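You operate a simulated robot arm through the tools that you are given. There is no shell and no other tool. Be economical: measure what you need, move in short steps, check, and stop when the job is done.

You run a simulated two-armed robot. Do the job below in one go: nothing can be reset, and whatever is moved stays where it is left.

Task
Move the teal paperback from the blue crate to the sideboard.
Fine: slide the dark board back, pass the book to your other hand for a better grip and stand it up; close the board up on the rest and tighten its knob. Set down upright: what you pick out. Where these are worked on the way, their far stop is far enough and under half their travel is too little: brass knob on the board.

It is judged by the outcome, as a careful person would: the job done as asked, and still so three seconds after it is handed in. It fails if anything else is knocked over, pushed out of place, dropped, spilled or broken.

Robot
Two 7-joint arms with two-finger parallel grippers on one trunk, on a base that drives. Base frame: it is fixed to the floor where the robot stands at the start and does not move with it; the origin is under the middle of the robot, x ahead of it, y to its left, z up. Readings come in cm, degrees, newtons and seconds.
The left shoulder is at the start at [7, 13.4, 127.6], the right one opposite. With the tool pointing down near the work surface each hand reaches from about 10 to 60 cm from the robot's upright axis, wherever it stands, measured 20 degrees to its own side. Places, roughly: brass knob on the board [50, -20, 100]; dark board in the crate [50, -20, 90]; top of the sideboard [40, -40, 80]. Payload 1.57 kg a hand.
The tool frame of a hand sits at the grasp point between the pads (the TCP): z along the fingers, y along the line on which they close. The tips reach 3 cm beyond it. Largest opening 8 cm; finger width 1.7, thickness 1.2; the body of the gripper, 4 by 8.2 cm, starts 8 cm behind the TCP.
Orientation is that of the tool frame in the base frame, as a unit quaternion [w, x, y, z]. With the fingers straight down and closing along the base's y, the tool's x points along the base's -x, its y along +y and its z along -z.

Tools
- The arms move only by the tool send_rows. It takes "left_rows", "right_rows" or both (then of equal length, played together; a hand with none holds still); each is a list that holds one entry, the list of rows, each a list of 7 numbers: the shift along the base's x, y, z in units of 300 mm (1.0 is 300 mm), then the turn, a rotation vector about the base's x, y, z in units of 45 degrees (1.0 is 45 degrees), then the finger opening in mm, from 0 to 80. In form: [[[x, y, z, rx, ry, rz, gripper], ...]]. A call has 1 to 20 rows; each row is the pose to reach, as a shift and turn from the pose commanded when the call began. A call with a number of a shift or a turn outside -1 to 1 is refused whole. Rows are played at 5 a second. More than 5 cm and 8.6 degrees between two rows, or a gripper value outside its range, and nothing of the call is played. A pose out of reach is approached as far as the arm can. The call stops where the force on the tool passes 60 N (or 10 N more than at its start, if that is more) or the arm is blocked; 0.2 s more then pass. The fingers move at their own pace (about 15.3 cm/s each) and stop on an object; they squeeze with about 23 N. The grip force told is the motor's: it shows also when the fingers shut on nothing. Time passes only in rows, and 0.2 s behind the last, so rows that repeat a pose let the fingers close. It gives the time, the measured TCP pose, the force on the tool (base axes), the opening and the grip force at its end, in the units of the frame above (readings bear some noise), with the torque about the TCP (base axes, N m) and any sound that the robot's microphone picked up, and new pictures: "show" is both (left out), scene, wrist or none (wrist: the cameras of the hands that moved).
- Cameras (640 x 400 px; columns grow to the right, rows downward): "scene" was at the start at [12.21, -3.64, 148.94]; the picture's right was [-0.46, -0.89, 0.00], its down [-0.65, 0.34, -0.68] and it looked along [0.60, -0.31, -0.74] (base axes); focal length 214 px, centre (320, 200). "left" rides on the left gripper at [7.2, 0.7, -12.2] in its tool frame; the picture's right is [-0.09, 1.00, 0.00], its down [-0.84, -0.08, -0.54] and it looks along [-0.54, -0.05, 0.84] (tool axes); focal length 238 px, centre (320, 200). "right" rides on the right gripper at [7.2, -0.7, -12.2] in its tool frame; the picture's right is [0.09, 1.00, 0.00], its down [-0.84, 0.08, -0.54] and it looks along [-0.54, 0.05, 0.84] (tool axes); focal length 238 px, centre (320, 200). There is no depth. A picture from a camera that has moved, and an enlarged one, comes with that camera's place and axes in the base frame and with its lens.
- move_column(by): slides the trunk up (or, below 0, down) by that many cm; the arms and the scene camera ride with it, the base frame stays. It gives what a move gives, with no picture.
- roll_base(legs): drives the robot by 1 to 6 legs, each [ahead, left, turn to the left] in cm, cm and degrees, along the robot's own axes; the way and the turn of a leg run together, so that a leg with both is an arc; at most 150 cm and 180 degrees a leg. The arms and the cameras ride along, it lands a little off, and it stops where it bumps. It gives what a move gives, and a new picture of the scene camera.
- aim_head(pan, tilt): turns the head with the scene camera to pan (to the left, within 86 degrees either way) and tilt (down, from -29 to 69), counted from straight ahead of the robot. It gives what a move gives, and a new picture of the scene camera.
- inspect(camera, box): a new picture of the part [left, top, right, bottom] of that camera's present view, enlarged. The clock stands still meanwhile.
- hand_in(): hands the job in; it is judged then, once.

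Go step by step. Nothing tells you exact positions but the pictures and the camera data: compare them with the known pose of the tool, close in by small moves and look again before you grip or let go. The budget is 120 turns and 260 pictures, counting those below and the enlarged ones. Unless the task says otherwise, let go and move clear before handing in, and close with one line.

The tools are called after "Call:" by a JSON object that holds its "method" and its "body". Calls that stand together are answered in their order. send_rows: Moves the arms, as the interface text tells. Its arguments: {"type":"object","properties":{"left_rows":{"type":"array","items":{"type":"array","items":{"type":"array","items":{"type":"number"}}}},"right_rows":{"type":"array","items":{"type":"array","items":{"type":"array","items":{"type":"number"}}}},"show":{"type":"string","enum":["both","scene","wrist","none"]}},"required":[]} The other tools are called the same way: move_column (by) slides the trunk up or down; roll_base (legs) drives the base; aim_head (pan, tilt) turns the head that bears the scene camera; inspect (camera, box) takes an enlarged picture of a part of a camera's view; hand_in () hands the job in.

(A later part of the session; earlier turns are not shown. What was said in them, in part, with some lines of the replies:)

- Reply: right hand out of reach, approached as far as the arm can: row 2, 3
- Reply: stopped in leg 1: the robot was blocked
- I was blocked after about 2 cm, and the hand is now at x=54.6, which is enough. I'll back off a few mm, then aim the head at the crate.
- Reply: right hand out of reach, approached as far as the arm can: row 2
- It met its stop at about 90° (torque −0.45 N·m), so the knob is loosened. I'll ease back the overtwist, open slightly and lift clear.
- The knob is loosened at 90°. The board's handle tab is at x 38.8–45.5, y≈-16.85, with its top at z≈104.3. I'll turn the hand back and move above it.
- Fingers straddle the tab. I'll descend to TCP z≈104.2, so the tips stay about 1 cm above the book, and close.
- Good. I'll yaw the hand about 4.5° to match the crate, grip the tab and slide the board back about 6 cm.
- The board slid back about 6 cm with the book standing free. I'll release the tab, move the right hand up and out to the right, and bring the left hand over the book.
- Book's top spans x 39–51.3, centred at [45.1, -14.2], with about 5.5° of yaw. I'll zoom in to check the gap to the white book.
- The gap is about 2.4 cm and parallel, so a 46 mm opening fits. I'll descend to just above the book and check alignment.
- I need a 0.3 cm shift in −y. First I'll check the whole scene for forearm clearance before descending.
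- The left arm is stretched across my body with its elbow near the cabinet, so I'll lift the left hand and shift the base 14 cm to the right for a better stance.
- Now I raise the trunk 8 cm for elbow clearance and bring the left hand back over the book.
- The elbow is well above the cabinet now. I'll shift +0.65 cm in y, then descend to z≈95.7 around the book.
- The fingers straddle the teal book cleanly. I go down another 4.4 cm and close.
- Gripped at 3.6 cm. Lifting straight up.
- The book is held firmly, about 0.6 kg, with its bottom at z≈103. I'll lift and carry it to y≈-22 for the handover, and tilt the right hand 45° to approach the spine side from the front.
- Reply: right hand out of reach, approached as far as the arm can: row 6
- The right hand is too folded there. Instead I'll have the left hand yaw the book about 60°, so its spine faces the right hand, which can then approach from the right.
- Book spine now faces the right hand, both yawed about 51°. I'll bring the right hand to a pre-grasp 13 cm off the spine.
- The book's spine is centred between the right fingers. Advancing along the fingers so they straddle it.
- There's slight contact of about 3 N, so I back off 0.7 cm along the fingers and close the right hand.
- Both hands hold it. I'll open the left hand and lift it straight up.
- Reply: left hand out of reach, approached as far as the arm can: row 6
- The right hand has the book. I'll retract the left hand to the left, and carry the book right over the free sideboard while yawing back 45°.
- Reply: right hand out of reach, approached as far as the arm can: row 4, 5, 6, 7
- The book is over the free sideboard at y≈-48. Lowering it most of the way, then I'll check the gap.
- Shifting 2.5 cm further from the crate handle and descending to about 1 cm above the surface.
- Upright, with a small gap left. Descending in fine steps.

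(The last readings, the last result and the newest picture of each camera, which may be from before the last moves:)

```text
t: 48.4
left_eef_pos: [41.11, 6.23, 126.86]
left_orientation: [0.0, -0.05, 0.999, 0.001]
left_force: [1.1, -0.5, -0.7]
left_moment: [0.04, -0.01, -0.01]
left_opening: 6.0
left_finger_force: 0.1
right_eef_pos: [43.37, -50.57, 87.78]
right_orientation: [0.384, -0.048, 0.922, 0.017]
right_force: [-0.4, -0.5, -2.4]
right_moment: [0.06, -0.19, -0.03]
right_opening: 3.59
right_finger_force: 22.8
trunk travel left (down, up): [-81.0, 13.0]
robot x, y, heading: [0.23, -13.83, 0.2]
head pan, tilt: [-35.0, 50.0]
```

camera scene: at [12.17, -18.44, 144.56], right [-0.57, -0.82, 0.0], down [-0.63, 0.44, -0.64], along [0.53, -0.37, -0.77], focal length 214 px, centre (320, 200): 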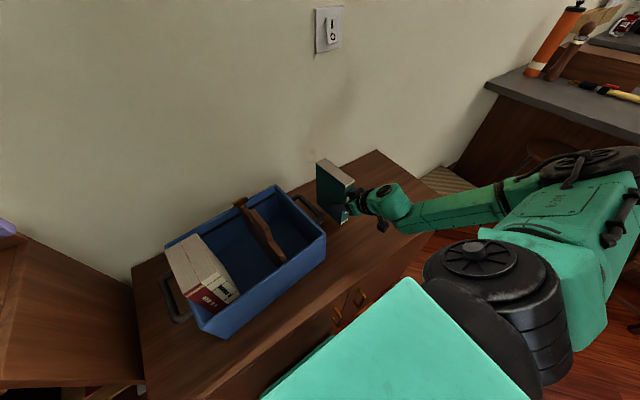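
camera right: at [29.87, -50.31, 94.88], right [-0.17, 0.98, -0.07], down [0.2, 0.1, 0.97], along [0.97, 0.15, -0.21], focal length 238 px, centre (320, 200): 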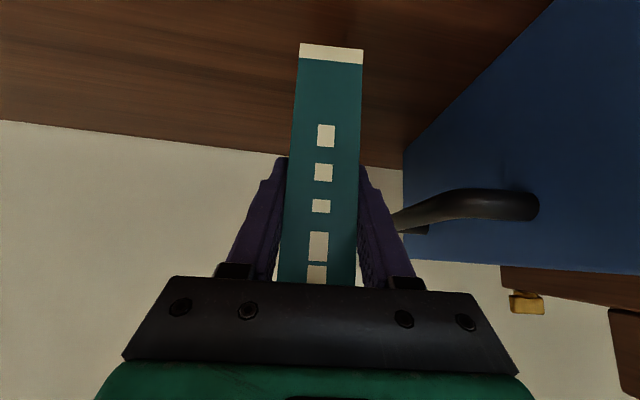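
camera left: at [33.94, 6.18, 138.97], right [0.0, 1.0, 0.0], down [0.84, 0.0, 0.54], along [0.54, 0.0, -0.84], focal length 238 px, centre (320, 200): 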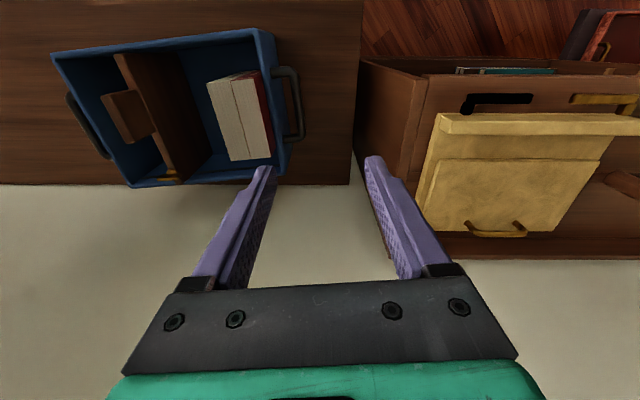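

Contact is starting (load dropped to −2.4 N). A hair more.

Call:
{"method": "send_rows", "body": {"right_rows": [[[0, 0, -0.004, 0, 0, 0, 10], [0, 0, -0.004, 0, 0, 0, 10]]], "show": "none"}}

Call:
{"method": "inspect", "body": {"camera": "right", "box": [240, 20, 432, 140]}}

Call:
{"method": "inspect", "body": {"camera": "scene", "box": [290, 140, 418, 240]}}

```text
t: 49.0
left_eef_pos: [41.13, 6.4, 126.76]
left_orientation: [-0.001, -0.05, 0.999, 0.0]
left_force: [0.1, 0.9, -0.2]
left_moment: [0.02, 0.0, -0.01]
left_opening: 5.97
left_finger_force: 0.1
right_eef_pos: [43.43, -50.62, 87.91]
right_orientation: [0.385, -0.05, 0.921, 0.018]
right_force: [5.0, -2.8, 8.7]
right_moment: [0.07, 0.35, -0.01]
right_opening: 3.57
right_finger_force: 22.7
trunk travel left (down, up): [-81.0, 13.0]
robot x, y, heading: [0.69, -14.04, 0.2]
head pan, tilt: [-35.0, 50.0]
```

```text
3.33 times, centred on (336, 80) of right
camera zoom: at [29.82, -52.58, 91.27], right [-0.17, 0.98, -0.07], down [0.19, 0.1, 0.98], along [0.97, 0.15, -0.21], focal length 794 px, centre (267, 600)
```

zoom: 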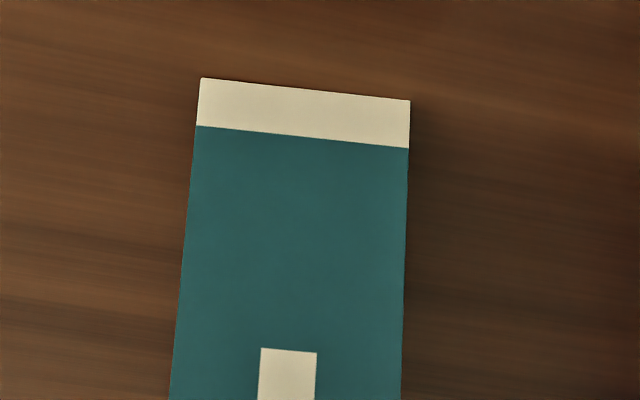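

```text
4.00 times, centred on (354, 190) of scene
camera zoom: at [11.97, -18.24, 144.61], right [-0.57, -0.82, 0.0], down [-0.63, 0.44, -0.64], along [0.53, -0.37, -0.77], focal length 858 px, centre (184, 240)
```

zoom: 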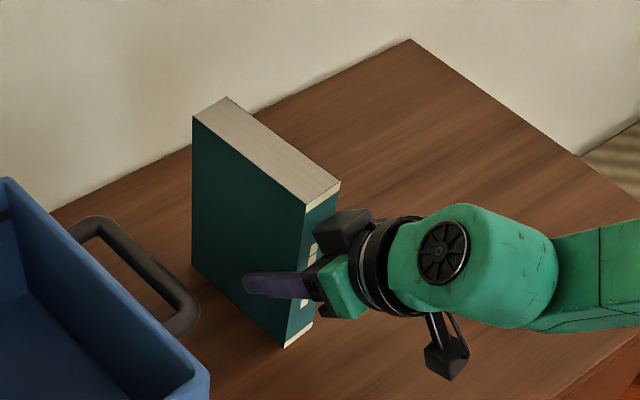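

The book rests on the sideboard. Opening and backing out along the finger direction.

Call:
{"method": "send_rows", "body": {"right_rows": [[[0, 0, 0, 0, 0, 0, 40], [0, 0, 0, 0, 0, 0, 60], [0, 0, 0, 0, 0, 0, 60], [-0.07, -0.007, 0.07, 0, 0, 0, 60], [-0.16, -0.016, 0.16, 0, 0, 0, 60], [-0.25, -0.025, 0.25, 0, 0, 0, 60], [-0.3, -0.05, 0.35, 0, 0, 0, 60]]]}}

```text
t: 50.6
left_eef_pos: [41.08, 6.41, 126.96]
left_orientation: [0.001, -0.049, 0.999, 0.001]
left_force: [0.3, -0.7, 0.0]
left_moment: [-0.01, -0.04, 0.05]
left_opening: 6.01
left_finger_force: 0.1
right_eef_pos: [34.27, -52.07, 98.48]
right_orientation: [0.385, -0.05, 0.922, 0.019]
right_force: [-0.5, -0.8, -0.1]
right_moment: [0.02, -0.01, -0.01]
right_opening: 6.03
right_finger_force: 0.0
trunk travel left (down, up): [-81.0, 13.0]
robot x, y, heading: [0.19, -14.05, 0.2]
head pan, tilt: [-35.0, 50.0]
camera scene: at [11.84, -18.19, 144.59], right [-0.57, -0.82, 0.0], down [-0.63, 0.44, -0.64], along [0.53, -0.37, -0.77], focal length 214 px, centre (320, 200)
camera right: at [20.78, -54.02, 101.98], right [-0.17, 0.98, -0.07], down [0.19, 0.1, 0.98], along [0.97, 0.15, -0.21], focal length 238 px, centre (320, 200)
```

scene: 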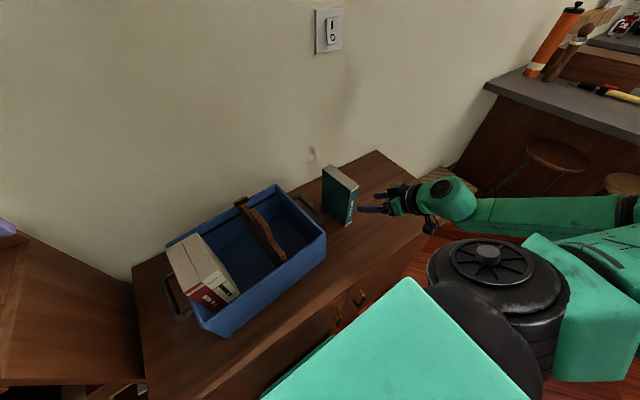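
right: 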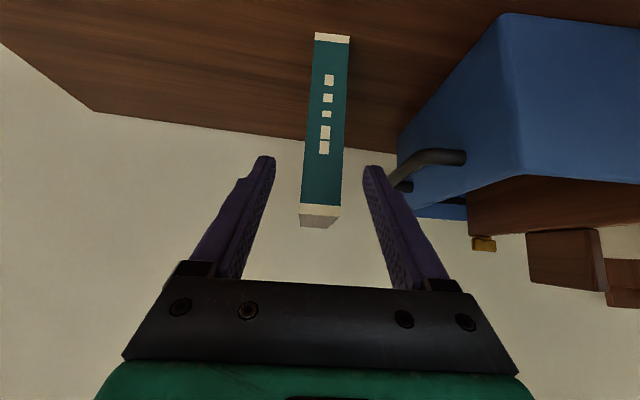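

The book stands upright on the sideboard. Now I raise the right hand clear and bring the left hand above the board's tab, at about [42.8, -23.1].

Call:
{"method": "send_rows", "body": {"left_rows": [[[0, -0.14, 0, 0, 0, 0, 50], [0.01, -0.28, 0, 0, 0, 0, 50], [0.02, -0.42, -0.03, 0, 0, 0, 50], [0.03, -0.56, -0.1, 0, 0, 0, 50], [0.04, -0.7, -0.2, 0, 0, 0, 50], [0.05, -0.84, -0.3, 0, 0, 0, 45], [0.057, -0.97, -0.38, 0, 0, 0, 45], [0.057, -0.982, -0.5, 0, 0, 0, 45]]], "right_rows": [[[0, 0, 0.1, 0, 0, 0, 60], [0, -0.03, 0.2, 0, 0, 0, 60], [0, -0.06, 0.3, 0, 0, 0, 60], [0, -0.1, 0.4, 0, 0, 0, 60], [0, -0.15, 0.5, 0, 0, 0, 60], [0, -0.2, 0.6, 0, 0, 0, 60], [0, -0.25, 0.7, 0, 0, 0, 60], [0, -0.25, 0.7, 0, 0, 0, 60]]]}}

Call:
{"method": "aim_head", "body": {"pan": -3, "tilt": 52}}

```text
refused: row 5 steps farther than a row can; nothing moved
```

```text
t: 51.6
left_eef_pos: [41.24, 6.17, 126.8]
left_orientation: [0.0, -0.05, 0.999, 0.001]
left_force: [0.6, -1.6, 0.6]
left_moment: [0.01, -0.01, 0.04]
left_opening: 6.01
left_finger_force: 0.1
right_eef_pos: [34.44, -52.16, 98.46]
right_orientation: [0.384, -0.049, 0.922, 0.018]
right_force: [-0.7, -0.6, 0.2]
right_moment: [-0.02, 0.0, 0.02]
right_opening: 6.01
right_finger_force: 0.1
trunk travel left (down, up): [-81.0, 13.0]
robot x, y, heading: [0.62, -14.02, 0.1]
head pan, tilt: [-3.0, 52.0]
camera scene: at [13.15, -14.3, 144.32], right [-0.05, -1.0, 0.0], down [-0.79, 0.04, -0.62], along [0.61, -0.03, -0.79], focal length 214 px, centre (320, 200)
```

scene: 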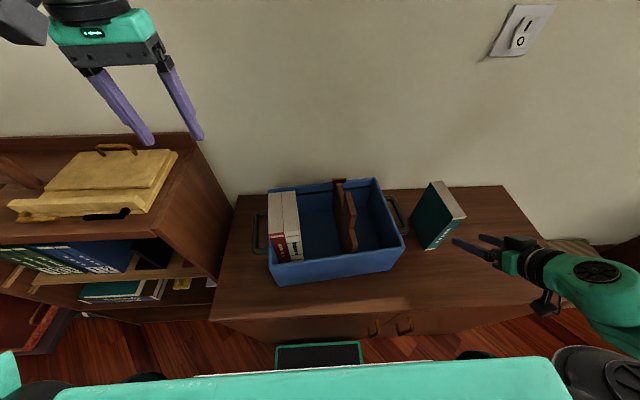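

One row stepped too far, so I'm resending with finer steps.

Call:
{"method": "send_rows", "body": {"left_rows": [[[0, -0.13, 0, 0, 0, 0, 50], [0.01, -0.26, 0, 0, 0, 0, 50], [0.02, -0.39, -0.03, 0, 0, 0, 50], [0.03, -0.51, -0.1, 0, 0, 0, 50], [0.04, -0.63, -0.18, 0, 0, 0, 50], [0.045, -0.75, -0.26, 0, 0, 0, 45], [0.05, -0.87, -0.34, 0, 0, 0, 45], [0.057, -0.975, -0.4, 0, 0, 0, 45], [0.057, -0.975, -0.5, 0, 0, 0, 45]]], "right_rows": [[[0, 0, 0.1, 0, 0, 0, 60], [0, -0.03, 0.2, 0, 0, 0, 60], [0, -0.06, 0.3, 0, 0, 0, 60], [0, -0.1, 0.4, 0, 0, 0, 60], [0, -0.15, 0.5, 0, 0, 0, 60], [0, -0.2, 0.6, 0, 0, 0, 60], [0, -0.25, 0.7, 0, 0, 0, 60], [0, -0.25, 0.7, 0, 0, 0, 60], [0, -0.25, 0.7, 0, 0, 0, 60]]]}}

```text
t: 53.6
left_eef_pos: [43.04, -23.03, 111.81]
left_orientation: [0.0, -0.05, 0.999, 0.0]
left_force: [0.4, -0.1, -1.0]
left_moment: [0.03, 0.0, 0.01]
left_opening: 4.5
left_finger_force: 0.1
right_eef_pos: [34.36, -59.67, 118.99]
right_orientation: [0.383, -0.05, 0.922, 0.018]
right_force: [0.2, -0.1, 0.0]
right_moment: [0.0, 0.01, -0.05]
right_opening: 5.98
right_finger_force: 0.0
trunk travel left (down, up): [-81.0, 13.0]
robot x, y, heading: [0.2, -14.19, 0.3]
head pan, tilt: [-3.0, 52.0]
camera scene: at [13.2, -14.18, 144.32], right [-0.05, -1.0, 0.0], down [-0.79, 0.04, -0.62], along [0.61, -0.03, -0.79], focal length 214 px, centre (320, 200)
camera right: at [20.78, -61.67, 122.5], right [-0.17, 0.98, -0.07], down [0.2, 0.1, 0.97], along [0.97, 0.15, -0.21], focal length 238 px, centre (320, 200)
camera left: at [35.82, -23.06, 124.05], right [-0.01, 1.0, 0.0], down [0.84, 0.01, 0.54], along [0.54, 0.0, -0.84], focal length 238 px, centre (320, 200)
```

scene: 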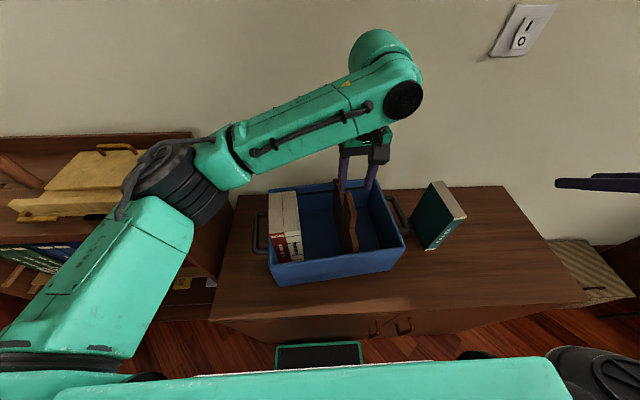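
right: 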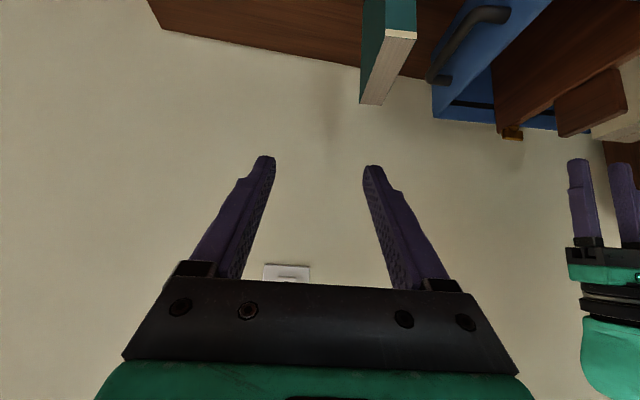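
left: 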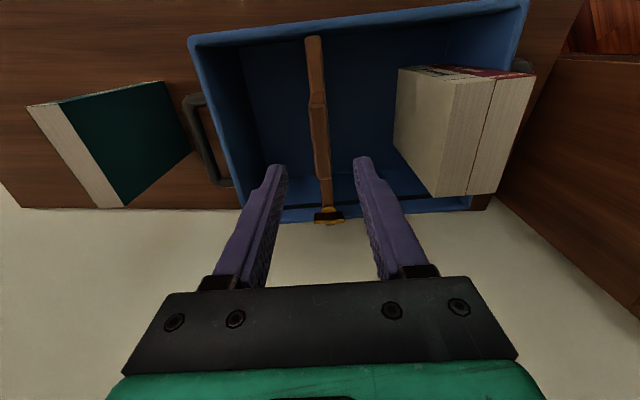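

Good alignment. I'll lower onto the tab, grip, and slide the board toward the remaining books.

Call:
{"method": "send_rows", "body": {"left_rows": [[[0, 0, -0.13, 0, 0, 0, 45], [0, 0, -0.253, 0, 0, 0, 45], [0, 0, -0.253, 0, 0, 0, 5], [0, 0, -0.253, 0, 0, 0, 5], [-0.003, 0.035, -0.253, 0, 0, 0, 5], [-0.006, 0.07, -0.253, 0, 0, 0, 5], [-0.0095, 0.105, -0.253, 0, 0, 0, 5], [-0.0125, 0.14, -0.253, 0, 0, 0, 5], [-0.016, 0.175, -0.253, 0, 0, 0, 5], [-0.019, 0.21, -0.253, 0, 0, 0, 5], [-0.022, 0.245, -0.253, 0, 0, 0, 5], [-0.025, 0.28, -0.253, 0, 0, 0, 5], [-0.0285, 0.315, -0.253, 0, 0, 0, 5]]]}}

```text
t: 56.4
left_eef_pos: [42.24, -13.41, 104.07]
left_orientation: [0.0, -0.05, 0.999, 0.0]
left_force: [12.1, -2.6, 15.7]
left_moment: [-0.48, -0.33, 0.28]
left_opening: 1.62
left_finger_force: 22.6
right_eef_pos: [34.45, -59.81, 119.06]
right_orientation: [0.384, -0.049, 0.922, 0.018]
right_force: [-0.8, 0.3, 0.6]
right_moment: [-0.03, 0.02, 0.02]
right_opening: 6.0
right_finger_force: 0.0
trunk travel left (down, up): [-81.0, 13.0]
robot x, y, heading: [0.22, -14.09, 0.3]
head pan, tilt: [-3.0, 52.0]
camera scene: at [13.31, -14.31, 144.31], right [-0.05, -1.0, 0.0], down [-0.79, 0.04, -0.61], along [0.61, -0.03, -0.79], focal length 214 px, centre (320, 200)
camera left: at [34.99, -13.43, 116.23], right [-0.01, 1.0, 0.0], down [0.84, 0.01, 0.54], along [0.54, 0.01, -0.84], focal length 238 px, centre (320, 200)
```

scene: 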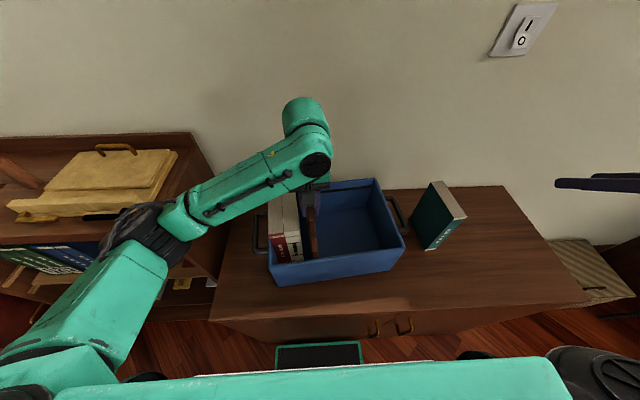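
left: 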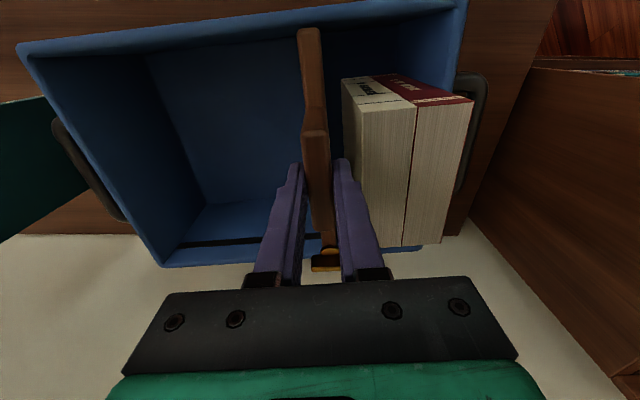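

The board is near the white book. I'll ease the side load and continue in small steps until it touches.

Call:
{"method": "send_rows", "body": {"left_rows": [[[0.005, 0.006, 0.005, 0, 0, 0, 5], [0.005, 0.018, 0.005, 0, 0, 0, 5], [0.004, 0.03, 0.005, 0, 0, 0, 5], [0.003, 0.042, 0.005, 0, 0, 0, 5], [0.002, 0.054, 0.005, 0, 0, 0, 5]]], "show": "wrist"}}

Call:
{"method": "inspect", "body": {"camera": "left", "box": [270, 20, 430, 140]}}

```text
t: 57.6
left_eef_pos: [42.2, -11.75, 104.07]
left_orientation: [-0.001, -0.049, 0.999, 0.002]
left_force: [-3.4, -5.1, -2.8]
left_moment: [-0.49, 0.08, -0.34]
left_opening: 1.6
left_finger_force: 23.3
right_eef_pos: [34.35, -59.81, 119.03]
right_orientation: [0.383, -0.048, 0.922, 0.019]
right_force: [0.2, -0.1, 0.0]
right_moment: [-0.01, 0.02, -0.05]
right_opening: 6.02
right_finger_force: 0.0
trunk travel left (down, up): [-81.0, 13.0]
robot x, y, heading: [0.28, -13.57, 0.2]
head pan, tilt: [-3.0, 52.0]
camera left: at [35.06, -11.84, 116.3], right [0.0, 1.0, 0.0], down [0.84, 0.0, 0.54], along [0.54, 0.0, -0.84], focal length 238 px, centre (320, 200)
```

left: 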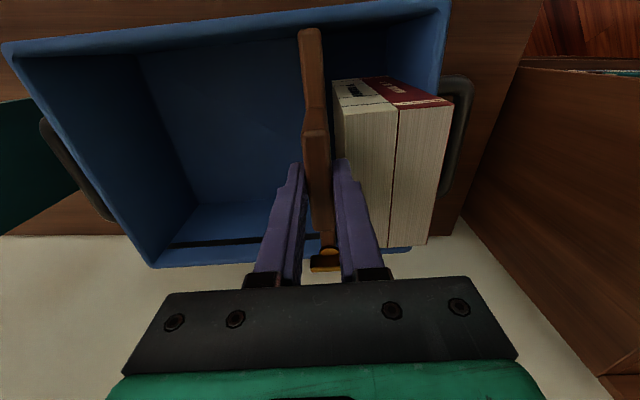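

```text
3.33 times, centred on (350, 80) of left
camera zoom: at [35.06, -11.84, 116.3], right [0.0, 1.0, 0.0], down [0.84, 0.0, 0.54], along [0.54, 0.0, -0.84], focal length 794 px, centre (220, 600)
```

zoom: 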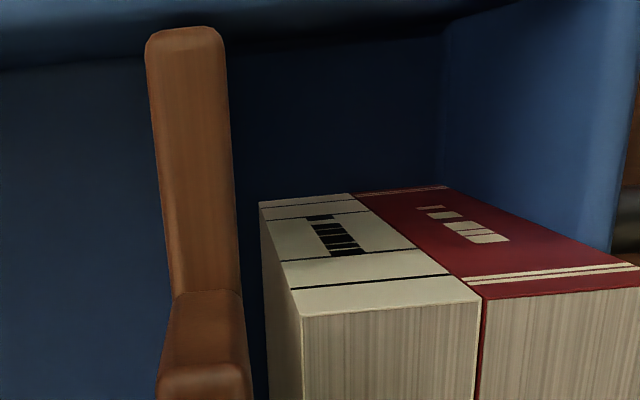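

About 1.2 cm gap remains. Continuing in fine steps to contact.

Call:
{"method": "send_rows", "body": {"left_rows": [[[0, 0.012, 0, 0, 0, 0, 5], [-0.001, 0.022, 0, 0, 0, 0, 5], [-0.002, 0.03, 0, 0, 0, 0, 5], [-0.003, 0.036, 0, 0, 0, 0, 5]]], "show": "none"}}

Call:
{"method": "inspect", "body": {"camera": "left", "box": [270, 20, 430, 140]}}

```text
t: 58.6
left_eef_pos: [42.32, -10.76, 104.25]
left_orientation: [0.001, -0.05, 0.999, 0.001]
left_force: [-0.4, -5.0, 0.0]
left_moment: [-0.2, -0.37, -0.35]
left_opening: 1.56
left_finger_force: 22.9
right_eef_pos: [34.39, -59.84, 118.83]
right_orientation: [0.383, -0.048, 0.923, 0.018]
right_force: [1.6, -0.1, 0.3]
right_moment: [-0.02, 0.02, -0.01]
right_opening: 6.02
right_finger_force: 0.1
trunk travel left (down, up): [-81.0, 13.0]
robot x, y, heading: [0.68, -13.64, 0.2]
head pan, tilt: [-3.0, 52.0]
```

```text
3.33 times, centred on (350, 80) of left
camera zoom: at [35.09, -10.81, 116.34], right [-0.01, 1.0, 0.0], down [0.84, 0.01, 0.54], along [0.54, 0.01, -0.84], focal length 794 px, centre (220, 600)
```

zoom: 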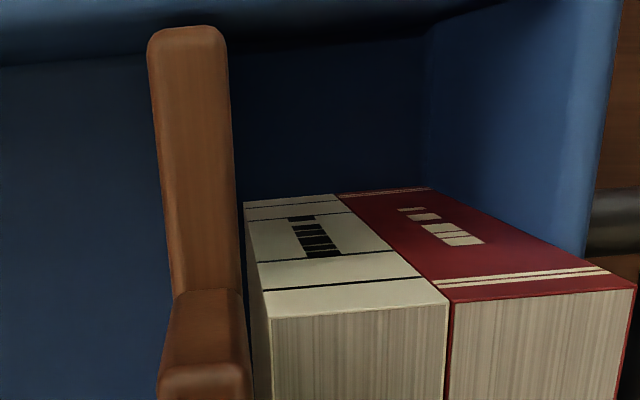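

About 0.5 cm left.

Call:
{"method": "send_rows", "body": {"left_rows": [[[0, 0.008, 0, 0, 0, 0, 5], [-0.001, 0.013, 0, 0, 0, 0, 5], [-0.001, 0.017, 0, 0, 0, 0, 5], [-0.001, 0.02, 0, 0, 0, 0, 5]]], "show": "none"}}

Call:
{"method": "inspect", "body": {"camera": "left", "box": [270, 20, 430, 140]}}

```text
t: 59.6
left_eef_pos: [42.32, -10.09, 104.18]
left_orientation: [-0.002, -0.049, 0.999, 0.0]
left_force: [2.0, -3.9, 0.3]
left_moment: [-0.2, 0.14, -0.3]
left_opening: 1.56
left_finger_force: 22.6
right_eef_pos: [34.47, -59.94, 118.84]
right_orientation: [0.382, -0.048, 0.923, 0.019]
right_force: [-0.5, -0.1, 0.3]
right_moment: [0.03, 0.04, -0.01]
right_opening: 5.99
right_finger_force: 0.0
trunk travel left (down, up): [-81.0, 13.0]
robot x, y, heading: [0.98, -14.26, 0.2]
head pan, tilt: [-3.0, 52.0]
```

```text
3.33 times, centred on (350, 80) of left
camera zoom: at [35.02, -10.21, 116.37], right [-0.01, 1.0, 0.0], down [0.84, 0.0, 0.54], along [0.54, 0.0, -0.84], focal length 794 px, centre (220, 600)
```

zoom: 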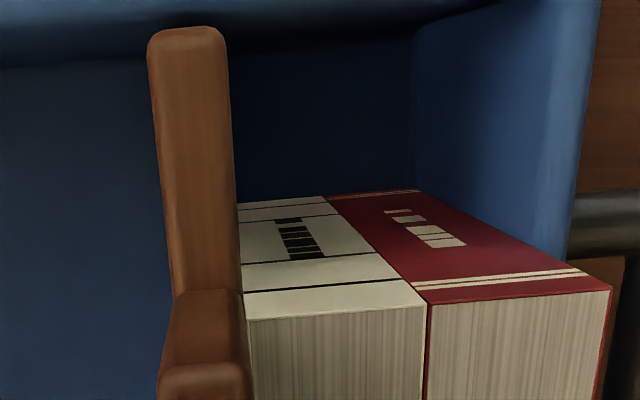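

Nearly touching. A last nudge, watching the force.

Call:
{"method": "send_rows", "body": {"left_rows": [[[0, 0.004, 0, 0, 0, 0, 5], [0, 0.008, 0, 0, 0, 0, 5]]], "show": "none"}}

Call:
{"method": "inspect", "body": {"camera": "left", "box": [270, 20, 430, 140]}}

```text
t: 60.2
left_eef_pos: [42.19, -9.89, 104.18]
left_orientation: [-0.001, -0.05, 0.999, 0.001]
left_force: [0.2, -5.5, -0.2]
left_moment: [-0.32, -0.16, -0.33]
left_opening: 1.58
left_finger_force: 22.7
right_eef_pos: [34.38, -59.86, 118.92]
right_orientation: [0.382, -0.05, 0.922, 0.02]
right_force: [0.4, 0.0, -0.9]
right_moment: [0.01, -0.01, 0.0]
right_opening: 6.0
right_finger_force: 0.1
trunk travel left (down, up): [-81.0, 13.0]
robot x, y, heading: [0.68, -13.91, 0.2]
head pan, tilt: [-3.0, 52.0]
```

```text
3.33 times, centred on (350, 80) of left
camera zoom: at [34.98, -9.89, 116.39], right [-0.01, 1.0, 0.0], down [0.84, 0.0, 0.54], along [0.54, 0.01, -0.84], focal length 794 px, centre (220, 600)
```

zoom: 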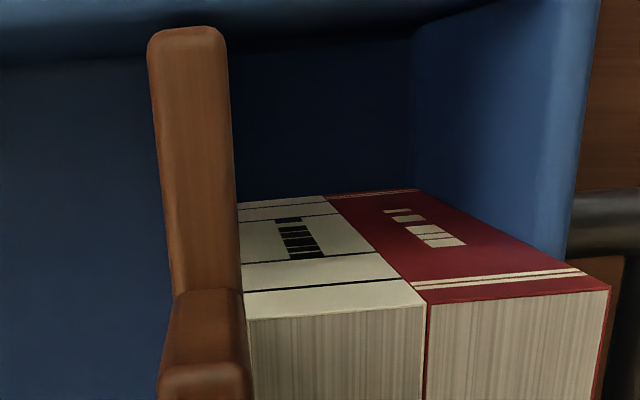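

Call:
{"method": "send_rows", "body": {"left_rows": [[[0, 0.005, 0, 0, 0, 0, 5], [0, 0.01, 0, 0, 0, 0, 5]]], "show": "none"}}

Call:
{"method": "inspect", "body": {"camera": "left", "box": [270, 20, 430, 140]}}

```text
t: 60.8
left_eef_pos: [42.24, -9.84, 104.19]
left_orientation: [0.0, -0.048, 0.999, 0.001]
left_force: [-0.1, -9.0, -0.2]
left_moment: [-0.31, 0.71, -0.31]
left_opening: 1.59
left_finger_force: 23.0
right_eef_pos: [34.3, -59.88, 118.92]
right_orientation: [0.383, -0.049, 0.922, 0.02]
right_force: [-0.2, 0.2, -0.2]
right_moment: [0.0, 0.0, 0.02]
right_opening: 5.99
right_finger_force: 0.1
trunk travel left (down, up): [-81.0, 13.0]
robot x, y, heading: [0.46, -14.18, 0.1]
head pan, tilt: [-3.0, 52.0]
```

```text
3.33 times, centred on (350, 80) of left
camera zoom: at [34.95, -9.85, 116.37], right [-0.01, 1.0, 0.0], down [0.84, 0.0, 0.54], along [0.54, 0.0, -0.84], focal length 794 px, centre (220, 600)
```

zoom: 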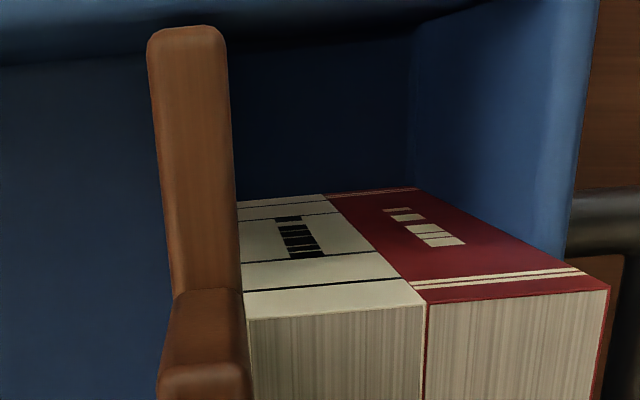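

The board is snug against the books (9 N, no motion). I'll release the tab, lift, then shift the stance to reach the knob with the left hand: trunk down 12 cm, base right 7 cm.

Call:
{"method": "send_rows", "body": {"left_rows": [[[0, 0, 0, 0, 0, 0, 35], [0, 0, 0, 0, 0, 0, 35], [0, 0, 0.15, 0, 0, 0, 35], [0, 0, 0.3, 0, 0, 0, 35], [0, 0, 0.45, 0, 0, 0, 35], [0, 0, 0.6, 0, 0, 0, 35]]], "right_rows": [[[0, 0, 0, 0, 0, 0, 60], [0, 0, 0, 0, 0, 0, 60], [0, 0, 0.05, 0, 0, 0, 60], [0, 0, 0.1, 0, 0, 0, 60], [0, 0, 0.15, 0, 0, 0, 60], [0, 0, 0.15, 0, 0, 0, 60]]], "show": "none"}}

Call:
{"method": "roll_base", "body": {"legs": [[0, -7, 0], [0.8, 0, 0]]}}

Call:
{"method": "move_column", "body": {"by": -12}}

```text
t: 62.2
left_eef_pos: [42.22, -9.14, 121.93]
left_orientation: [0.001, -0.049, 0.999, 0.001]
left_force: [-0.6, -0.1, 1.2]
left_moment: [-0.02, 0.0, -0.01]
left_opening: 3.51
left_finger_force: 0.0
right_eef_pos: [33.9, -59.83, 123.64]
right_orientation: [0.383, -0.049, 0.922, 0.018]
right_force: [0.6, 0.4, -0.2]
right_moment: [0.02, 0.0, -0.01]
right_opening: 5.99
right_finger_force: 0.0
trunk travel left (down, up): [-81.0, 13.0]
robot x, y, heading: [0.51, -14.15, 0.1]
head pan, tilt: [-3.0, 52.0]
```

```text
t: 63.5
left_eef_pos: [42.92, -16.23, 121.88]
left_orientation: [0.001, -0.048, 0.999, 0.001]
left_force: [0.5, -0.4, 0.1]
left_moment: [0.02, 0.0, 0.0]
left_opening: 3.48
left_finger_force: 0.1
right_eef_pos: [34.68, -66.88, 123.45]
right_orientation: [0.385, -0.048, 0.922, 0.019]
right_force: [-0.4, -0.6, -0.4]
right_moment: [0.03, -0.04, 0.0]
right_opening: 6.02
right_finger_force: 0.0
trunk travel left (down, up): [-81.0, 13.0]
robot x, y, heading: [1.43, -20.7, 0.6]
head pan, tilt: [-3.0, 52.0]
camera scene: at [13.7, -21.45, 144.34], right [-0.05, -1.0, 0.0], down [-0.79, 0.04, -0.62], along [0.62, -0.03, -0.79], focal length 214 px, centre (320, 200)
```

scene: 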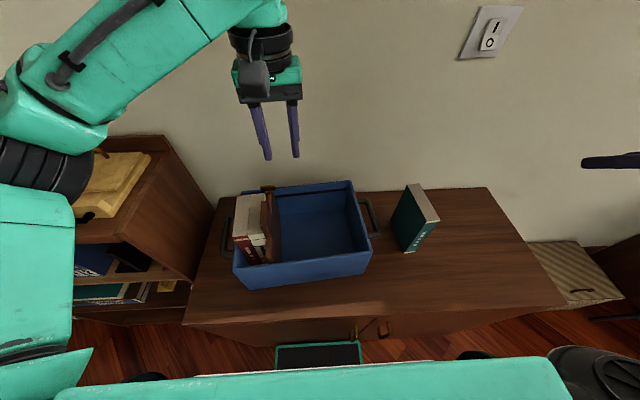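

```text
t: 65.0
left_eef_pos: [43.16, -15.96, 110.0]
left_orientation: [0.0, -0.049, 0.999, 0.0]
left_force: [0.4, -0.3, 0.4]
left_moment: [0.03, -0.02, -0.03]
left_opening: 3.52
left_finger_force: 0.1
right_eef_pos: [34.92, -66.52, 111.51]
right_orientation: [0.384, -0.049, 0.922, 0.019]
right_force: [0.4, -0.3, 0.2]
right_moment: [0.02, 0.0, 0.01]
right_opening: 5.99
right_finger_force: 0.0
trunk travel left (down, up): [-69.0, 25.0]
robot x, y, heading: [1.45, -20.87, 0.1]
head pan, tilt: [-3.0, 52.0]
```

Now I yaw the left hand about 90° in two steps while moving above the knob.

Call:
{"method": "send_rows", "body": {"left_rows": [[[0.02, 0.03, 0, 0, 0, 0.17, 30], [0.05, 0.06, 0, 0, 0, 0.34, 30], [0.08, 0.09, 0, 0, 0, 0.51, 30], [0.11, 0.12, 0, 0, 0, 0.68, 30], [0.14, 0.14, 0, 0, 0, 0.85, 30], [0.17, 0.16, 0, 0, 0, 1.0, 30]]], "show": "none"}}

Call:
{"method": "send_rows", "body": {"left_rows": [[[0.02, 0.01, 0, 0, 0, 0.17, 30], [0.05, 0.02, 0, 0, 0, 0.34, 30], [0.08, 0.03, 0, 0, 0, 0.51, 30], [0.11, 0.04, 0, 0, 0, 0.68, 30], [0.14, 0.05, 0, 0, 0, 0.85, 30], [0.16, 0.06, 0, 0, 0, 1.0, 30]]]}}

```text
t: 66.4
left_eef_pos: [48.5, -11.21, 109.84]
left_orientation: [-0.001, -0.429, 0.903, 0.001]
left_force: [0.4, -0.5, -1.2]
left_moment: [-0.01, -0.02, 0.0]
left_opening: 3.01
left_finger_force: 0.1
right_eef_pos: [34.98, -66.68, 111.46]
right_orientation: [0.384, -0.049, 0.922, 0.018]
right_force: [-0.1, 0.3, 0.1]
right_moment: [0.0, -0.02, 0.02]
right_opening: 5.99
right_finger_force: 0.0
trunk travel left (down, up): [-69.0, 25.0]
robot x, y, heading: [1.3, -20.79, 0.1]
head pan, tilt: [-3.0, 52.0]
```

```text
t: 67.8
left_eef_pos: [53.06, -9.15, 109.84]
left_orientation: [0.0, 0.742, -0.67, -0.001]
left_force: [-1.3, -0.4, 0.1]
left_moment: [0.02, -0.01, 0.03]
left_opening: 3.02
left_finger_force: 0.0
right_eef_pos: [34.88, -66.63, 111.57]
right_orientation: [0.383, -0.049, 0.922, 0.018]
right_force: [-0.5, 0.1, -0.5]
right_moment: [0.03, -0.02, -0.01]
right_opening: 6.0
right_finger_force: 0.0
trunk travel left (down, up): [-69.0, 25.0]
robot x, y, heading: [1.49, -20.78, 0.4]
head pan, tilt: [-3.0, 52.0]
camera scene: at [13.98, -21.07, 132.32], right [-0.05, -1.0, 0.0], down [-0.79, 0.04, -0.62], along [0.61, -0.03, -0.79], focal length 214 px, centre (320, 200)
camera left: at [53.18, -16.43, 122.04], right [-1.0, -0.01, 0.0], down [-0.01, 0.84, 0.54], along [-0.01, 0.54, -0.84], focal length 238 px, centre (320, 200)
```

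scene: 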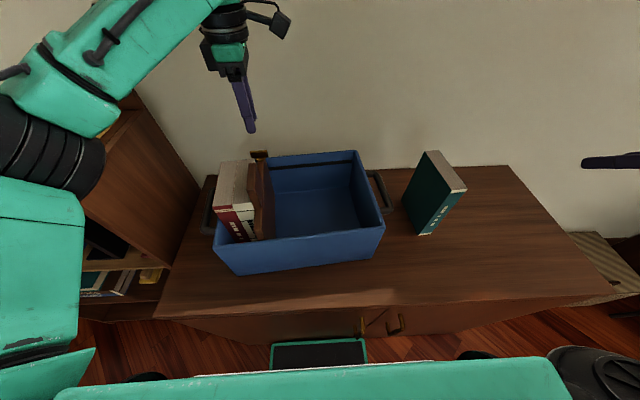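
left: 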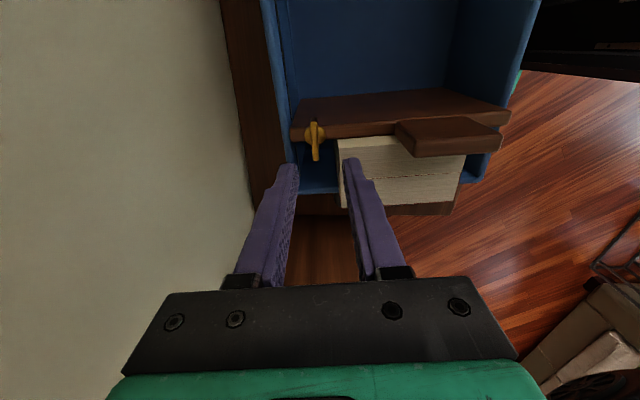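

Yaw reached 96°. The knob fin is now centred at about [53.5, -9.1], and the book's far edge is at x≈51.2, so I'll use a narrow opening. Lowering to just above it to check.

Call:
{"method": "send_rows", "body": {"left_rows": [[[0.01, 0.002, -0.08, 0, 0, 0, 17], [0.015, 0.002, -0.19, 0, 0, 0, 17], [0.015, 0.002, -0.19, 0, 0, 0, 17]]], "show": "none"}}

Call:
{"method": "inspect", "body": {"camera": "left", "box": [260, 110, 388, 190]}}

Call:
{"method": "inspect", "body": {"camera": "scene", "box": [210, 100, 306, 170]}}

```text
t: 68.6
left_eef_pos: [53.73, -9.08, 104.21]
left_orientation: [0.0, 0.741, -0.671, -0.002]
left_force: [0.3, 0.0, -0.1]
left_moment: [0.01, -0.01, 0.0]
left_opening: 1.7
left_finger_force: 0.0
right_eef_pos: [34.91, -66.58, 111.46]
right_orientation: [0.383, -0.048, 0.922, 0.018]
right_force: [1.0, -0.3, -0.3]
right_moment: [0.02, 0.0, -0.03]
right_opening: 6.0
right_finger_force: 0.0
trunk travel left (down, up): [-69.0, 25.0]
robot x, y, heading: [1.22, -20.68, 0.3]
head pan, tilt: [-3.0, 52.0]
```

```text
5.00 times, centred on (324, 150) of left
camera zoom: at [53.76, -16.33, 116.39], right [-1.0, -0.01, 0.0], down [-0.01, 0.84, 0.54], along [0.0, 0.54, -0.84], focal length 1192 px, centre (300, 450)
```

zoom: 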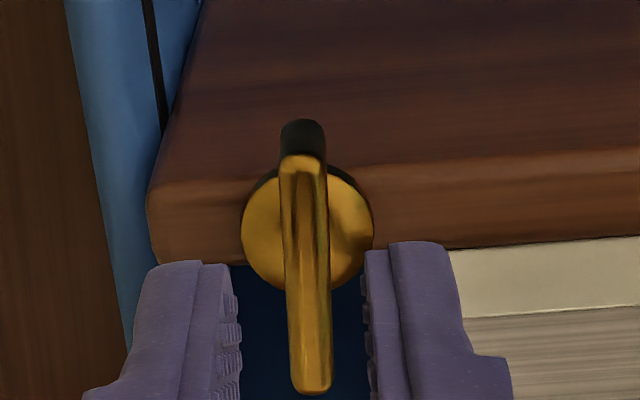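

```text
5.71 times, centred on (258, 135) of scene
camera zoom: at [13.91, -21.11, 132.33], right [-0.05, -1.0, 0.0], down [-0.79, 0.04, -0.62], along [0.62, -0.03, -0.79], focal length 1226 px, centre (674, 571)
```

zoom: 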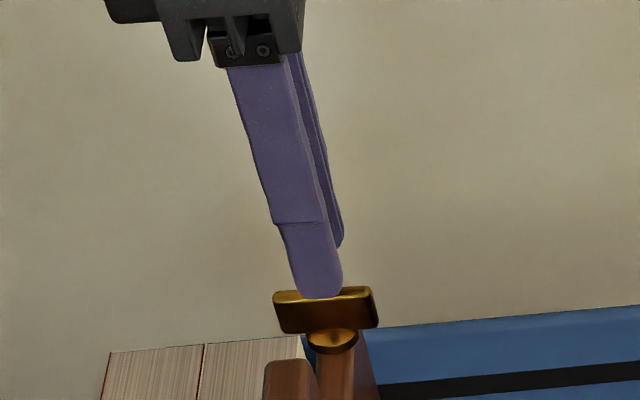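

Well centred. I narrow the opening to 13 mm, lower 1.9 cm, and close on the fin.

Call:
{"method": "send_rows", "body": {"left_rows": [[[0, -0.003, 0, 0, 0, 0, 13], [0, -0.003, -0.03, 0, 0, 0, 13], [0, -0.003, -0.063, 0, 0, 0, 13]]], "show": "none"}}

Call:
{"method": "inspect", "body": {"camera": "left", "box": [260, 110, 388, 190]}}

Call:
{"method": "inspect", "body": {"camera": "scene", "box": [210, 100, 306, 170]}}

```text
t: 69.4
left_eef_pos: [53.62, -9.32, 102.38]
left_orientation: [0.001, 0.741, -0.671, -0.001]
left_force: [0.8, 0.0, 0.3]
left_moment: [0.01, -0.01, -0.04]
left_opening: 1.3
left_finger_force: 0.1
right_eef_pos: [34.94, -66.48, 111.65]
right_orientation: [0.382, -0.049, 0.922, 0.018]
right_force: [-0.4, 0.0, 1.2]
right_moment: [0.0, 0.0, -0.01]
right_opening: 6.0
right_finger_force: 0.1
trunk travel left (down, up): [-69.0, 25.0]
robot x, y, heading: [1.15, -20.51, 0.4]
head pan, tilt: [-3.0, 52.0]
```

```text
5.00 times, centred on (324, 150) of left
camera zoom: at [53.71, -16.46, 114.49], right [-1.0, -0.01, 0.0], down [-0.01, 0.84, 0.54], along [0.0, 0.54, -0.84], focal length 1192 px, centre (300, 450)
```

zoom: 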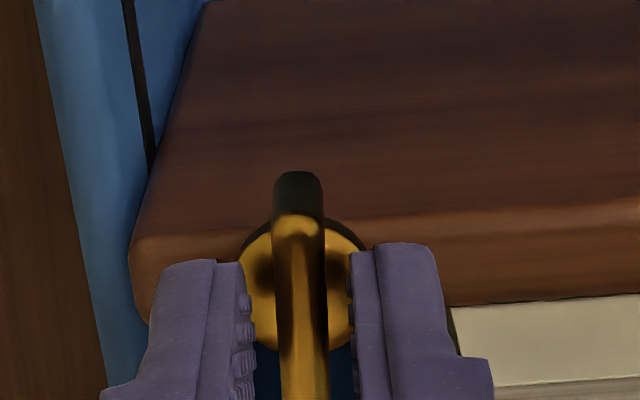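

```text
5.71 times, centred on (258, 135) of scene
camera zoom: at [14.0, -21.06, 132.32], right [-0.05, -1.0, 0.0], down [-0.79, 0.04, -0.62], along [0.61, -0.03, -0.79], focal length 1226 px, centre (674, 571)
```

zoom: 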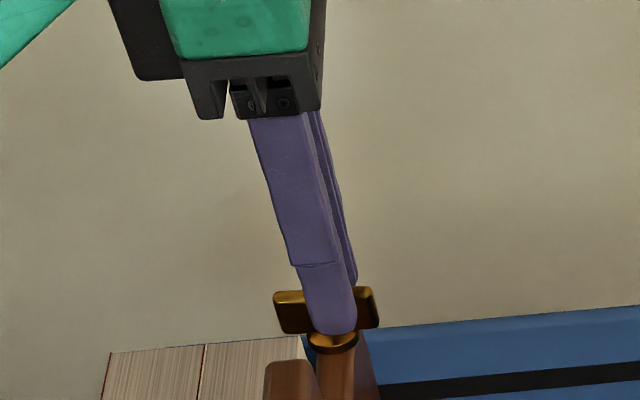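

Straddling correctly. Closing and turning clockwise 45°.

Call:
{"method": "send_rows", "body": {"left_rows": [[[0, 0.003, 0, 0, 0, 0, 0], [0, 0.003, 0, 0, 0, 0, 0], [0, 0.003, 0, 0, 0, -0.17, 0], [0, 0.003, 0, 0, 0, -0.34, 0], [0, 0.003, 0, 0, 0, -0.51, 0], [0, 0.003, 0, 0, 0, -0.68, 0], [0, 0.003, 0, 0, 0, -0.85, 0], [0, 0.003, 0, 0, 0, -1.0, 0]]], "show": "none"}}

Call:
{"method": "inspect", "body": {"camera": "scene", "box": [210, 100, 306, 170]}}

```text
t: 71.2
left_eef_pos: [53.38, -9.2, 102.28]
left_orientation: [-0.001, -0.427, 0.904, 0.0]
left_force: [-6.0, 0.1, 0.4]
left_moment: [-0.04, 0.18, 0.0]
left_opening: 0.7
left_finger_force: 22.7
right_eef_pos: [34.99, -66.44, 111.55]
right_orientation: [0.383, -0.049, 0.922, 0.018]
right_force: [-0.1, -0.7, 0.4]
right_moment: [0.0, 0.02, 0.01]
right_opening: 6.0
right_finger_force: 0.1
trunk travel left (down, up): [-69.0, 25.0]
robot x, y, heading: [1.51, -20.32, 0.0]
head pan, tilt: [-3.0, 52.0]
```

```text
5.71 times, centred on (258, 135) of scene
camera zoom: at [13.97, -21.02, 132.31], right [-0.05, -1.0, 0.0], down [-0.79, 0.04, -0.62], along [0.61, -0.03, -0.79], focal length 1226 px, centre (674, 571)
```

zoom: 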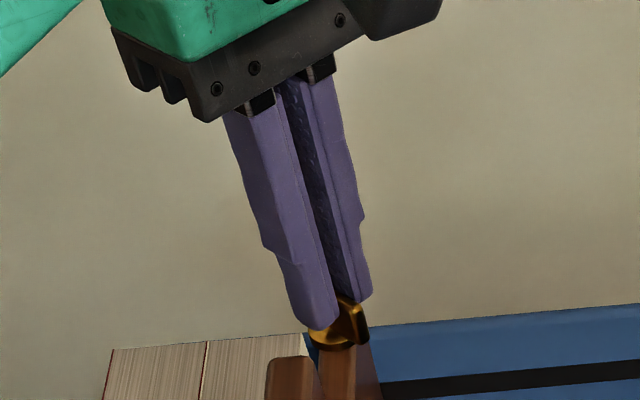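

The fin follows. Turning on until the tight stop.

Call:
{"method": "send_rows", "body": {"left_rows": [[[-0.003, 0, 0, 0, 0, -0.17, 0], [-0.003, 0, 0, 0, 0, -0.34, 0], [-0.003, 0, 0, 0, 0, -0.51, 0], [-0.003, 0, 0, 0, 0, -0.68, 0], [-0.003, 0, 0, 0, 0, -0.85, 0], [-0.003, 0, 0, 0, 0, -1.0, 0]]], "show": "none"}}

Call:
{"method": "inspect", "body": {"camera": "scene", "box": [210, 100, 306, 170]}}

```text
t: 72.6
left_eef_pos: [53.48, -9.11, 102.37]
left_orientation: [0.001, -0.049, 0.999, -0.001]
left_force: [-1.0, 8.4, -0.1]
left_moment: [0.2, 0.15, 0.04]
left_opening: 0.7
left_finger_force: 22.9
right_eef_pos: [34.97, -66.3, 111.73]
right_orientation: [0.383, -0.049, 0.922, 0.017]
right_force: [0.4, -0.6, 0.6]
right_moment: [0.0, 0.0, 0.0]
right_opening: 5.99
right_finger_force: 0.0
trunk travel left (down, up): [-69.0, 25.0]
robot x, y, heading: [1.51, -20.84, 0.6]
head pan, tilt: [-3.0, 52.0]
```

```text
5.71 times, centred on (258, 135) of scene
camera zoom: at [14.0, -20.8, 132.32], right [-0.05, -1.0, 0.0], down [-0.79, 0.04, -0.62], along [0.61, -0.03, -0.79], focal length 1226 px, centre (674, 571)
```

zoom: 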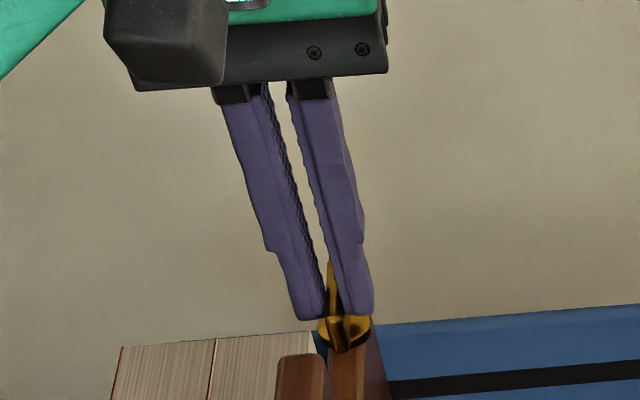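

Back at the original angle with no stop torque yet. Turning a little further to feel the stop.

Call:
{"method": "send_rows", "body": {"left_rows": [[[0, 0.004, 0, 0, 0, -0.12, 0], [0, 0.006, 0, 0, 0, -0.22, 0]]], "show": "none"}}

Call:
{"method": "inspect", "body": {"camera": "scene", "box": [210, 100, 306, 170]}}

```text
t: 73.2
left_eef_pos: [53.45, -9.21, 102.36]
left_orientation: [0.001, 0.039, 0.999, 0.0]
left_force: [0.6, 3.4, 3.5]
left_moment: [0.15, 0.22, 0.44]
left_opening: 0.92
left_finger_force: 23.3
right_eef_pos: [34.93, -66.53, 111.64]
right_orientation: [0.384, -0.049, 0.922, 0.017]
right_force: [-0.3, 0.3, -0.4]
right_moment: [-0.01, -0.02, 0.0]
right_opening: 6.03
right_finger_force: 0.0
trunk travel left (down, up): [-69.0, 25.0]
robot x, y, heading: [1.31, -20.68, 0.2]
head pan, tilt: [-3.0, 52.0]
```

```text
5.71 times, centred on (258, 135) of scene
camera zoom: at [13.95, -20.97, 132.33], right [-0.05, -1.0, 0.0], down [-0.79, 0.04, -0.62], along [0.61, -0.03, -0.79], focal length 1226 px, centre (674, 571)
```

zoom: 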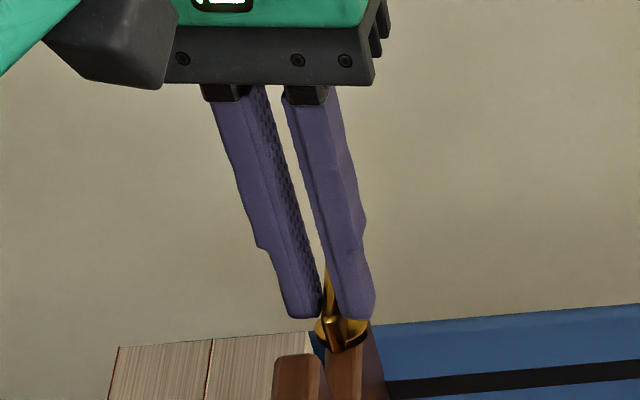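

The tight stop is felt: 0.44 N·m and the jaws riding up on the fin. I'll ease back the overtwist, open and lift clear.

Call:
{"method": "send_rows", "body": {"left_rows": [[[0, 0, 0, 0, 0, 0.17, 0], [0, 0, 0, 0, 0, 0.17, 20], [0, 0, 0, 0, 0, 0.17, 25], [0, 0, 0.1, 0, 0, 0.17, 25], [0, 0, 0.25, 0, 0, 0.17, 25], [-0.05, 0.05, 0.4, 0, 0, 0.17, 25], [-0.15, 0.15, 0.5, 0, 0, 0.17, 25], [-0.25, 0.25, 0.5, 0, 0, 0.17, 25]]]}}

Call:
{"method": "inspect", "body": {"camera": "scene", "box": [180, 130, 500, 300]}}

Call:
{"method": "inspect", "body": {"camera": "scene", "box": [210, 120, 306, 190]}}

```text
refused: row 7 steps farther than a row can; nothing moved
```

```text
2.00 times, centred on (340, 215) of scene
camera zoom: at [13.95, -20.97, 132.33], right [-0.05, -1.0, 0.0], down [-0.79, 0.04, -0.62], along [0.61, -0.03, -0.79], focal length 429 px, centre (280, 170)
```

zoom: 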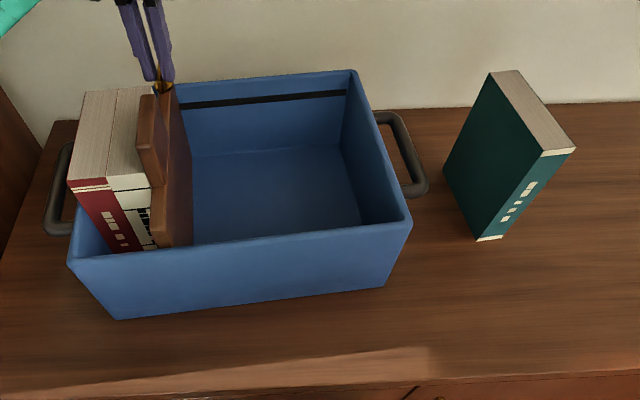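

```text
5.71 times, centred on (258, 155) of scene
camera zoom: at [13.95, -20.97, 132.33], right [-0.05, -1.0, 0.0], down [-0.79, 0.04, -0.62], along [0.61, -0.03, -0.79], focal length 1226 px, centre (674, 457)
```

zoom: 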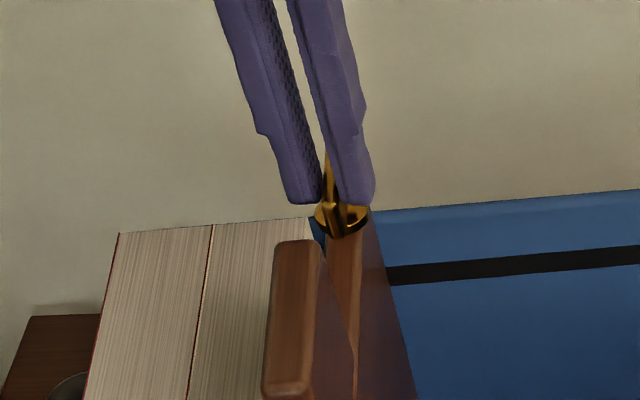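

Resending with smaller steps.

Call:
{"method": "send_rows", "body": {"left_rows": [[[0, 0, 0, 0, 0, 0.17, 0], [0, 0, 0, 0, 0, 0.17, 20], [0, 0, 0, 0, 0, 0.17, 25], [0, 0, 0.1, 0, 0, 0.17, 25], [0, 0, 0.23, 0, 0, 0.17, 25], [-0.04, 0.04, 0.36, 0, 0, 0.17, 25], [-0.1, 0.1, 0.46, 0, 0, 0.17, 25], [-0.18, 0.18, 0.5, 0, 0, 0.17, 25]]]}}

Call:
{"method": "inspect", "body": {"camera": "scene", "box": [200, 110, 328, 190]}}

Call:
{"method": "inspect", "body": {"camera": "left", "box": [160, 40, 400, 200]}}

```text
t: 75.0
left_eef_pos: [48.0, -3.46, 117.21]
left_orientation: [0.001, -0.03, 1.0, -0.001]
left_force: [-0.6, 0.6, -0.2]
left_moment: [-0.03, -0.04, 0.01]
left_opening: 2.49
left_finger_force: 0.0
right_eef_pos: [34.76, -66.48, 111.67]
right_orientation: [0.383, -0.049, 0.922, 0.018]
right_force: [0.2, -0.3, 0.1]
right_moment: [-0.02, -0.01, 0.01]
right_opening: 6.0
right_finger_force: 0.0
trunk travel left (down, up): [-69.0, 25.0]
robot x, y, heading: [1.21, -20.55, 0.2]
head pan, tilt: [-3.0, 52.0]
camera scene: at [13.82, -20.92, 132.33], right [-0.05, -1.0, 0.0], down [-0.79, 0.04, -0.62], along [0.62, -0.03, -0.79], focal length 214 px, centre (320, 200)
camera left: at [40.72, -3.19, 129.33], right [0.03, 1.0, 0.0], down [0.84, -0.03, 0.54], along [0.54, -0.02, -0.84], focal length 238 px, centre (320, 200)
```

scene: 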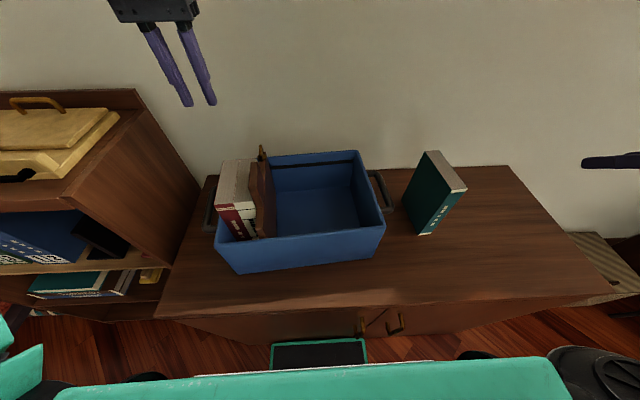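
left: 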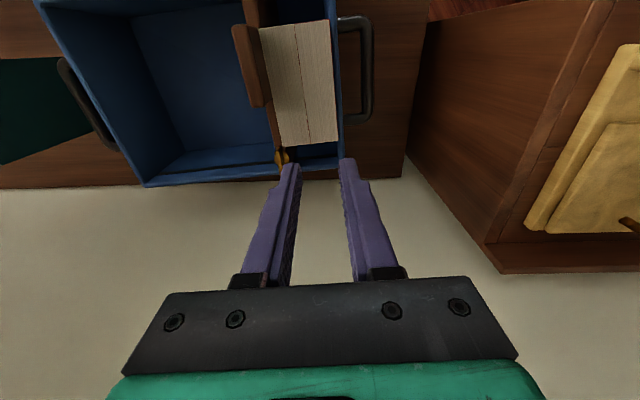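

```text
5.00 times, centred on (264, 150) of scene
camera zoom: at [13.82, -20.92, 132.33], right [-0.05, -1.0, 0.0], down [-0.79, 0.04, -0.62], along [0.62, -0.03, -0.79], focal length 1072 px, centre (600, 450)
```

zoom: 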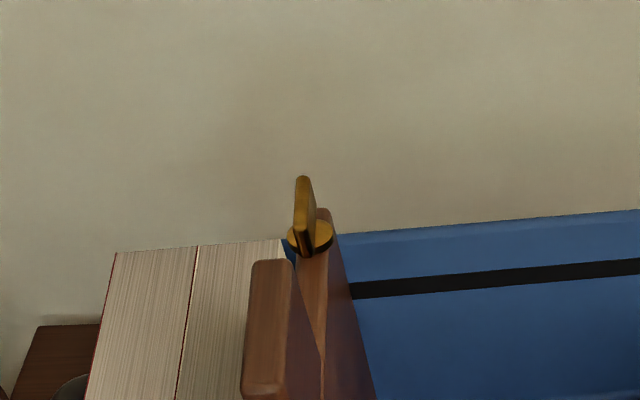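

```text
2.50 times, centred on (280, 120) of left
camera zoom: at [40.72, -3.19, 129.33], right [0.03, 1.0, 0.0], down [0.84, -0.03, 0.54], along [0.54, -0.02, -0.84], focal length 596 px, centre (420, 400)
```

zoom: 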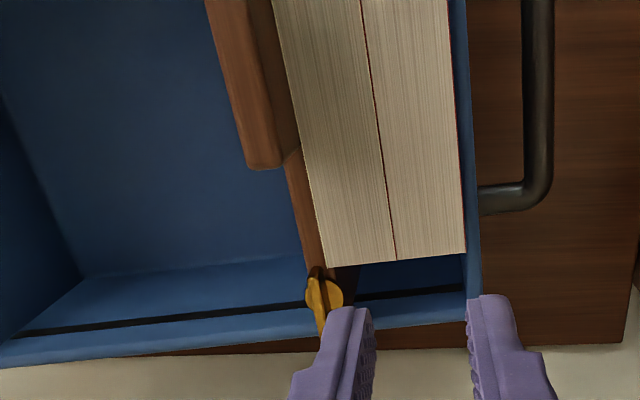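

The board sits snug against the remaining books with its knob back at the tight stop. The teal book stands upright on the sideboard, nothing else has moved, and both hands are clear, so I'm handing in.

Call:
{"method": "hand_in", "body": {}}

```text
The job is handed in.
```

The teal paperback now stands upright on the sideboard, the dark board is closed up against the remaining books, its knob is tightened, and the job is handed in.
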